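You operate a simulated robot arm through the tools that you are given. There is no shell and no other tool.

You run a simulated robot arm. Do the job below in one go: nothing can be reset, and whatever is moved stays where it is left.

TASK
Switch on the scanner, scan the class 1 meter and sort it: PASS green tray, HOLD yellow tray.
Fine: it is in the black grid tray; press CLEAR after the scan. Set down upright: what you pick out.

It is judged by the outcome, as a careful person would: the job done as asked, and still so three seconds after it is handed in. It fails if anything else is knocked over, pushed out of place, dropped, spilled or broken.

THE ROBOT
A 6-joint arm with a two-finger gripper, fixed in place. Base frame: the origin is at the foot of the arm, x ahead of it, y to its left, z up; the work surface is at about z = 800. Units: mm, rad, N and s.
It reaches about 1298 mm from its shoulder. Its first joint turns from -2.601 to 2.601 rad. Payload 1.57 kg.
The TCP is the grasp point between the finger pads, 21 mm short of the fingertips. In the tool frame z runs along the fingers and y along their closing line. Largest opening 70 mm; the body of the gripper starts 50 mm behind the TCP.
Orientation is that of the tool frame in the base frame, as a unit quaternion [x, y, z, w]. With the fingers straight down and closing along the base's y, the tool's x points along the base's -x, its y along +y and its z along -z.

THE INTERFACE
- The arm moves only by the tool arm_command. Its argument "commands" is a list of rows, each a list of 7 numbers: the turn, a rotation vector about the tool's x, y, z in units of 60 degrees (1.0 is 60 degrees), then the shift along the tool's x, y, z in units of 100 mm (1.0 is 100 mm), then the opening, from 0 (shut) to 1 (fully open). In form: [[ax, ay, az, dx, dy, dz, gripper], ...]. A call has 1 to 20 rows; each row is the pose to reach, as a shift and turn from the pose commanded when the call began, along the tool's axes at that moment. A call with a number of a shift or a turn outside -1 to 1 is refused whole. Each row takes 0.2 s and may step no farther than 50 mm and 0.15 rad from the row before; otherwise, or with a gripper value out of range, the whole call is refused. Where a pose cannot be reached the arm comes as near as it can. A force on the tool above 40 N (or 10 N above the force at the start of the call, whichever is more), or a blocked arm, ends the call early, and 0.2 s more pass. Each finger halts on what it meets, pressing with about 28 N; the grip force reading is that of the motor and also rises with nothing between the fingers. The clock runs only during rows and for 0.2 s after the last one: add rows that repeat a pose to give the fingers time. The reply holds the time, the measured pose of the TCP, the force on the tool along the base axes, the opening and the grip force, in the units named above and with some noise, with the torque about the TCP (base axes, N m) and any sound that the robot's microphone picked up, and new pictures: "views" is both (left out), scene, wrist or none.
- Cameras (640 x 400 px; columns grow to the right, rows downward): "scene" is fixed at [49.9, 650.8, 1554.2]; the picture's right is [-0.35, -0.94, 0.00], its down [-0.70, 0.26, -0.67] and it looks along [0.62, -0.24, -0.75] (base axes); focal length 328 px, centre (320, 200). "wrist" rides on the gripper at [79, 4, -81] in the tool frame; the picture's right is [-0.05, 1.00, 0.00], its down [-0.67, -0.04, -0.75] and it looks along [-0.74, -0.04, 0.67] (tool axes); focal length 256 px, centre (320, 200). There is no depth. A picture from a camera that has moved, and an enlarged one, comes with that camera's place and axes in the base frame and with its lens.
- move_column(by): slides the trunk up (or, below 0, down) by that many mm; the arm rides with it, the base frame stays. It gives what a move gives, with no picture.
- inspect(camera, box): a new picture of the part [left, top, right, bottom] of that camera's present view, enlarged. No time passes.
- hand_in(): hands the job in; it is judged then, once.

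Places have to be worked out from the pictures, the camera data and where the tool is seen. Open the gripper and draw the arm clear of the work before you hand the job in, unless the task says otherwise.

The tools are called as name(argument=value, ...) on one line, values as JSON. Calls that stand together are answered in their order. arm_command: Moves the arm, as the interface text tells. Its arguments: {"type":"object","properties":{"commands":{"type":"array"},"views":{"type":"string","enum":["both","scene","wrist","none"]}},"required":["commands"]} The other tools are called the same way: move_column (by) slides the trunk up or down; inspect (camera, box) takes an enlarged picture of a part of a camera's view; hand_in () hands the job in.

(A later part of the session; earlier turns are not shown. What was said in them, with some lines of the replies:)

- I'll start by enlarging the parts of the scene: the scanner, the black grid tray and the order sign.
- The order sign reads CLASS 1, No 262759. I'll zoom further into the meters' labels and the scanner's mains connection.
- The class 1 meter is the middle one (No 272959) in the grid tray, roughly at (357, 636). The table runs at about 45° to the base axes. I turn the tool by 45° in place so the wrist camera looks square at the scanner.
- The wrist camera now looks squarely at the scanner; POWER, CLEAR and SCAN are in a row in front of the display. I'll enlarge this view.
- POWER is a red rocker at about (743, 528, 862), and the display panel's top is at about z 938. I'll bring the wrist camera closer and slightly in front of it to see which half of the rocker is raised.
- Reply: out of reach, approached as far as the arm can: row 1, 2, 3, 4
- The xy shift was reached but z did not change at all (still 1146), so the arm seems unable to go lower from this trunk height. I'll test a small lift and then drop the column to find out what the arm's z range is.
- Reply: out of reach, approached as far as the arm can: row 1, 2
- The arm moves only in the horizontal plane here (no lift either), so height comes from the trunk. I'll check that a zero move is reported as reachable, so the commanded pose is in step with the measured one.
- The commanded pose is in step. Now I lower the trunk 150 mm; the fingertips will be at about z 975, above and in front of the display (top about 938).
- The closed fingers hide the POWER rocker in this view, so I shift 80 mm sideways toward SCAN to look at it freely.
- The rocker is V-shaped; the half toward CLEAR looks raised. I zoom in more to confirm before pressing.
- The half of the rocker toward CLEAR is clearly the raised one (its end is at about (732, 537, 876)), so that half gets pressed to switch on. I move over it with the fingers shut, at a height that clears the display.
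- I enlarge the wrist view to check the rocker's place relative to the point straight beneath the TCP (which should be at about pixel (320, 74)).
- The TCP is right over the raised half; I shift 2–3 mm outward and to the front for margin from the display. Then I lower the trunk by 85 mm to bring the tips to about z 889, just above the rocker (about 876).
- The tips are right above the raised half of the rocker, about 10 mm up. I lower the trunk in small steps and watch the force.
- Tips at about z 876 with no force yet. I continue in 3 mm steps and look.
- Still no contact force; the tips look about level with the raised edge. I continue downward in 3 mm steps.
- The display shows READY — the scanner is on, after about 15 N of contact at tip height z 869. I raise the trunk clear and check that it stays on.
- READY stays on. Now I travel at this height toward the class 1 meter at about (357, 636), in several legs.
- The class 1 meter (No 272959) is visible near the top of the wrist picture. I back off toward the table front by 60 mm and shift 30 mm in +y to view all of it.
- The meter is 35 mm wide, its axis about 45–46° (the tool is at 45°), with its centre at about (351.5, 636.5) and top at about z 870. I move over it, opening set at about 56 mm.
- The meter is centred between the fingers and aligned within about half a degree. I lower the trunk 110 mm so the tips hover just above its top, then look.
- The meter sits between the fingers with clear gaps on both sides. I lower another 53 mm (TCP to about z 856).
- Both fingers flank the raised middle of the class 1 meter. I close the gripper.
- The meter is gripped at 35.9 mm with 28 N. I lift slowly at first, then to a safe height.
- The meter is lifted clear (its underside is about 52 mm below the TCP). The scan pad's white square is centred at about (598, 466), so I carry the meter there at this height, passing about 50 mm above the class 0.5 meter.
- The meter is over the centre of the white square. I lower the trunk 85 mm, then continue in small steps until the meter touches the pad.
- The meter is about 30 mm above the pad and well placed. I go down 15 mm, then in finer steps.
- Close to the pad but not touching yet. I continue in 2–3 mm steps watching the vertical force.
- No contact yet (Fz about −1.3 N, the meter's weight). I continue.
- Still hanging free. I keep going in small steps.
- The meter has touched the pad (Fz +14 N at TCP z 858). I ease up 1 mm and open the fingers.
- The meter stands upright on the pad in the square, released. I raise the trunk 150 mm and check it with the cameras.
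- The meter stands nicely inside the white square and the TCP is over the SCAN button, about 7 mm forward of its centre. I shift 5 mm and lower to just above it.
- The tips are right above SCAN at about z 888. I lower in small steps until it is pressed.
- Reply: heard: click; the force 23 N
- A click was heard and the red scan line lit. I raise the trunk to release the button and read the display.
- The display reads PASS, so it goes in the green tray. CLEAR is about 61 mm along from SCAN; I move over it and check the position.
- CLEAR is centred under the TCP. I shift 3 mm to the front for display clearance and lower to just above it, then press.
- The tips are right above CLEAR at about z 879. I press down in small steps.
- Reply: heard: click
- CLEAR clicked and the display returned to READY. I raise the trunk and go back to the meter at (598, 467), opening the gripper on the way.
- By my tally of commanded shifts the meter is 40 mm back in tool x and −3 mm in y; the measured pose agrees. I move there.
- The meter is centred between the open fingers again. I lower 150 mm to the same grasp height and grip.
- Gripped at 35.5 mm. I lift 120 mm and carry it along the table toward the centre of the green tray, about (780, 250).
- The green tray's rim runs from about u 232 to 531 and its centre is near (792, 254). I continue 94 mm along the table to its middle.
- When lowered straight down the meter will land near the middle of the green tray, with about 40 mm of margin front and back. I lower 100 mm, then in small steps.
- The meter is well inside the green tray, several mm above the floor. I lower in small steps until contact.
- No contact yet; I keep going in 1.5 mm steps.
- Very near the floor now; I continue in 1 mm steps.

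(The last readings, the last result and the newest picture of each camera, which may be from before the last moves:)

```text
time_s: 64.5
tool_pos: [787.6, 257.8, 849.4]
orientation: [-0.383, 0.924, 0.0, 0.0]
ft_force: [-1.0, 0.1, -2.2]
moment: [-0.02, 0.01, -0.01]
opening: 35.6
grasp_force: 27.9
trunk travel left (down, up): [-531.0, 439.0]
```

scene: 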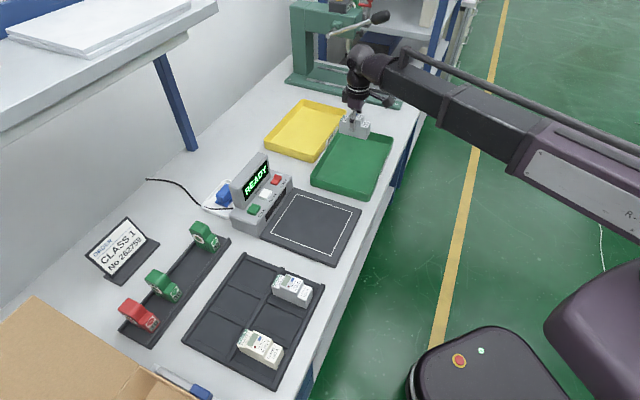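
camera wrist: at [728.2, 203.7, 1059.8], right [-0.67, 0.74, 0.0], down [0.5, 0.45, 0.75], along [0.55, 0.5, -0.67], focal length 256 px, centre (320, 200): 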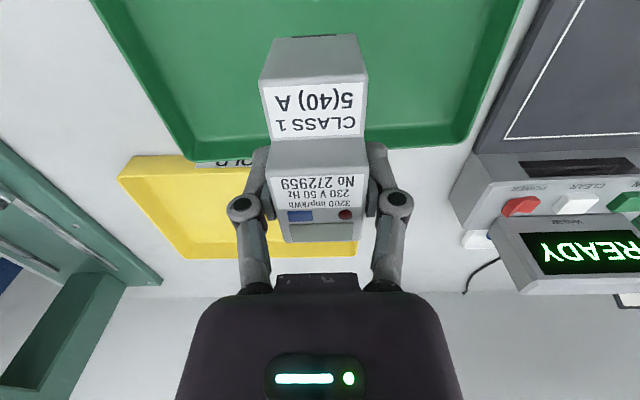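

Still hanging free (Fz about −1.7 N). I continue in 1 mm steps.

move_column(by=-1)

move_column(by=-1)

inspect(camera="scene", box=[325, 130, 385, 180])

```text
time_s: 65.0
tool_pos: [788.3, 257.2, 848.8]
orientation: [-0.384, 0.924, -0.001, 0.001]
ft_force: [3.3, 0.8, 10.8]
moment: [-0.12, 0.11, -0.01]
opening: 35.7
grasp_force: 27.7
trunk travel left (down, up): [-530.0, 440.0]
```

```text
time_s: 65.5
tool_pos: [786.8, 258.1, 848.1]
orientation: [-0.383, 0.924, -0.001, 0.001]
ft_force: [6.5, 2.3, 20.0]
moment: [0.04, -0.16, 0.01]
opening: 35.6
grasp_force: 27.6
trunk travel left (down, up): [-529.0, 441.0]
```

```text
8.00 times, centred on (355, 155) of scene
camera zoom: at [49.9, 650.8, 1554.2], right [-0.35, -0.94, 0.0], down [-0.7, 0.26, -0.67], along [0.62, -0.24, -0.75], focal length 2621 px, centre (40, 560)
```

zoom: 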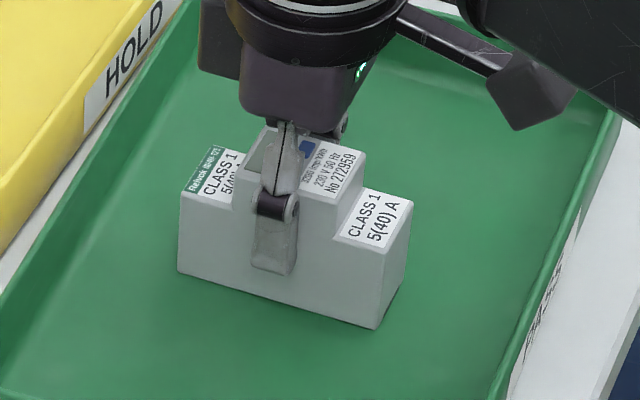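

The meter has touched the tray floor (Fz +20 N). I ease up about 1.2 mm and open the fingers.

move_column(by=1.3)

arm_command(commands=[[0, 0, 0, 0, 0, 0, 0.6], [0, 0, 0, 0, 0, 0, 0.7], [0, 0, 0, 0, 0, 0, 0.8], [0, 0, 0, 0, 0, 0, 0.8]], views="both")

```text
time_s: 66.0
tool_pos: [786.5, 256.6, 849.3]
orientation: [-0.382, 0.924, 0.001, 0.0]
ft_force: [1.0, 0.6, 2.8]
moment: [0.14, -0.21, -0.03]
opening: 35.5
grasp_force: 28.2
trunk travel left (down, up): [-530.0, 440.0]
```

```text
time_s: 67.0
tool_pos: [787.3, 258.8, 849.7]
orientation: [-0.383, 0.924, 0.0, 0.0]
ft_force: [0.0, 0.8, 0.3]
moment: [0.02, -0.02, 0.01]
opening: 56.2
grasp_force: 0.1
trunk travel left (down, up): [-530.0, 440.0]
camera wrist: at [728.0, 203.9, 930.6], right [-0.67, 0.74, 0.0], down [0.5, 0.45, 0.75], along [0.55, 0.5, -0.67], focal length 256 px, centre (320, 200)
```

scene: 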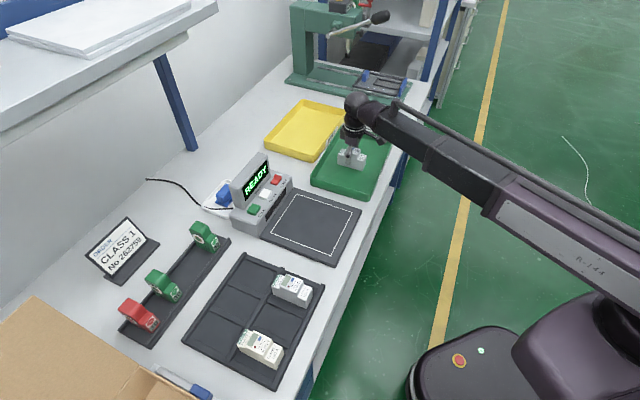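
wrist: 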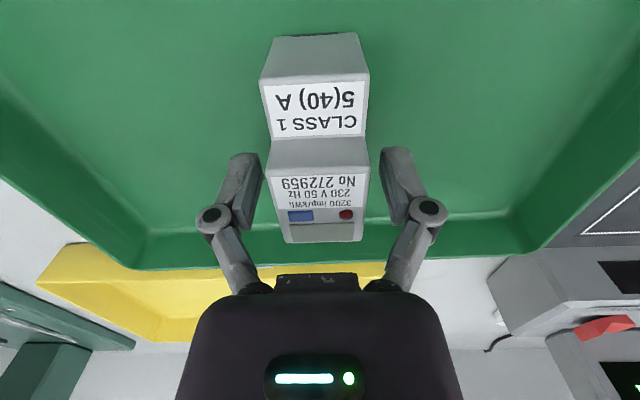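

The meter stands released and upright in the green tray. I raise the trunk well clear and then draw the arm back from the work.

move_column(by=200)

arm_command(commands=[[0, 0, 0, 0.3, 0, 0, 0.8], [0, 0, 0, 0.6, 0, 0, 0.8], [0, 0, 0, 1.0, 0, 0, 0.8], [0, 0, 0, 1.0, 0, 0, 0.8]], views="both")

inspect(camera="scene", box=[220, 80, 420, 260])

```text
time_s: 69.2
tool_pos: [787.9, 257.4, 1049.4]
orientation: [-0.383, 0.924, -0.001, 0.0]
ft_force: [-0.9, -0.8, -0.3]
moment: [0.0, 0.03, 0.03]
opening: 55.9
grasp_force: 0.0
trunk travel left (down, up): [-730.0, 240.0]
```

```text
time_s: 70.2
tool_pos: [716.9, 186.0, 1048.7]
orientation: [-0.383, 0.924, 0.0, -0.001]
ft_force: [0.3, 0.3, -0.7]
moment: [0.0, -0.01, 0.02]
opening: 56.1
grasp_force: 0.0
trunk travel left (down, up): [-730.0, 240.0]
camera wrist: at [657.3, 131.7, 1130.5], right [-0.67, 0.74, 0.0], down [0.5, 0.45, 0.75], along [0.55, 0.5, -0.67], focal length 256 px, centre (320, 200)
```

scene: 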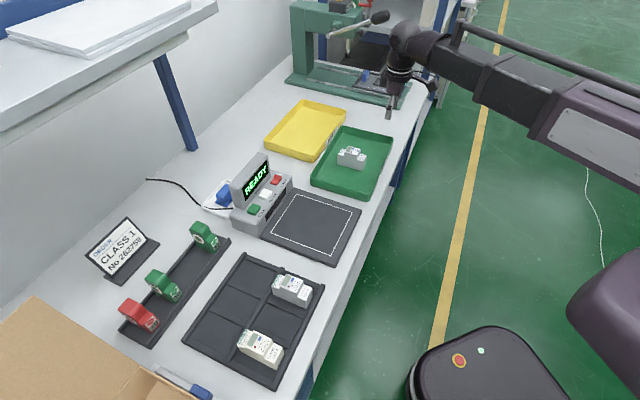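
wrist: 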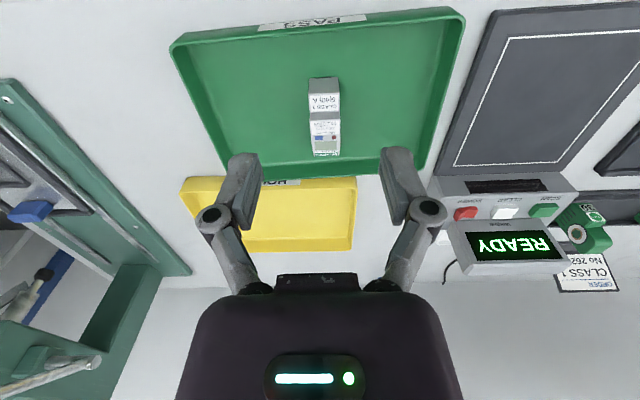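

```text
2.22 times, centred on (320, 170) of scene
camera zoom: at [49.9, 650.8, 1554.2], right [-0.35, -0.94, 0.0], down [-0.7, 0.26, -0.67], along [0.62, -0.24, -0.75], focal length 728 px, centre (320, 267)
```

zoom: 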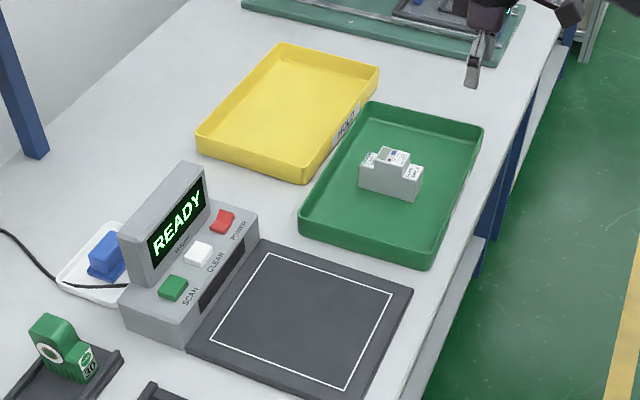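

The green tray is labelled PASS, the meter stands upright in it, the scanner shows READY, and everything else is in place. I draw the arm back a bit more, off the tray's edge, before handing in.

arm_command(commands=[[0, 0, 0, 0.3, 0, 0, 0.8], [0, 0, 0, 0.6, 0, 0, 0.8], [0, 0, 0, 0.6, 0, 0, 0.8]], views="scene")

```text
time_s: 71.0
tool_pos: [675.1, 145.8, 1049.1]
orientation: [-0.383, 0.924, 0.0, 0.0]
ft_force: [0.1, -0.5, 0.3]
moment: [0.01, 0.04, -0.01]
opening: 55.9
grasp_force: 0.1
trunk travel left (down, up): [-730.0, 240.0]
```

scene: 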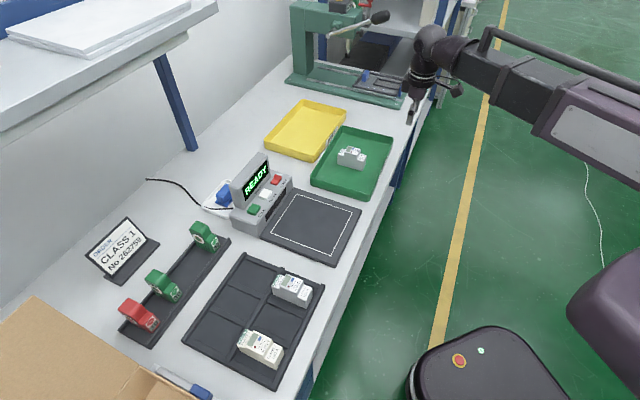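

The scanner is on and cleared to READY, the class 1 meter scanned PASS and stands upright in the green tray, and the arm is clear with its gripper open. I hand in the job.

hand_in()

```text
The job is handed in.
```

The job is done and handed in. I switched the scanner on and scanned the class 1 meter (No 272959). It read PASS, so it now stands upright in the green tray.

- **CLEAR:** I pressed it after reading the result, and the display went back to READY.
- **Everything else:** in the last pictures the other two meters and the rest of the bench look undisturbed. The gripper is open and the arm is clear of the trays.
- **Number mismatch:** the order sign on the bench reads CLASS 1, No 262759, which is not the number on the meter. It was the only class 1 meter in the black grid tray, so I went by the class and the scanner's result.
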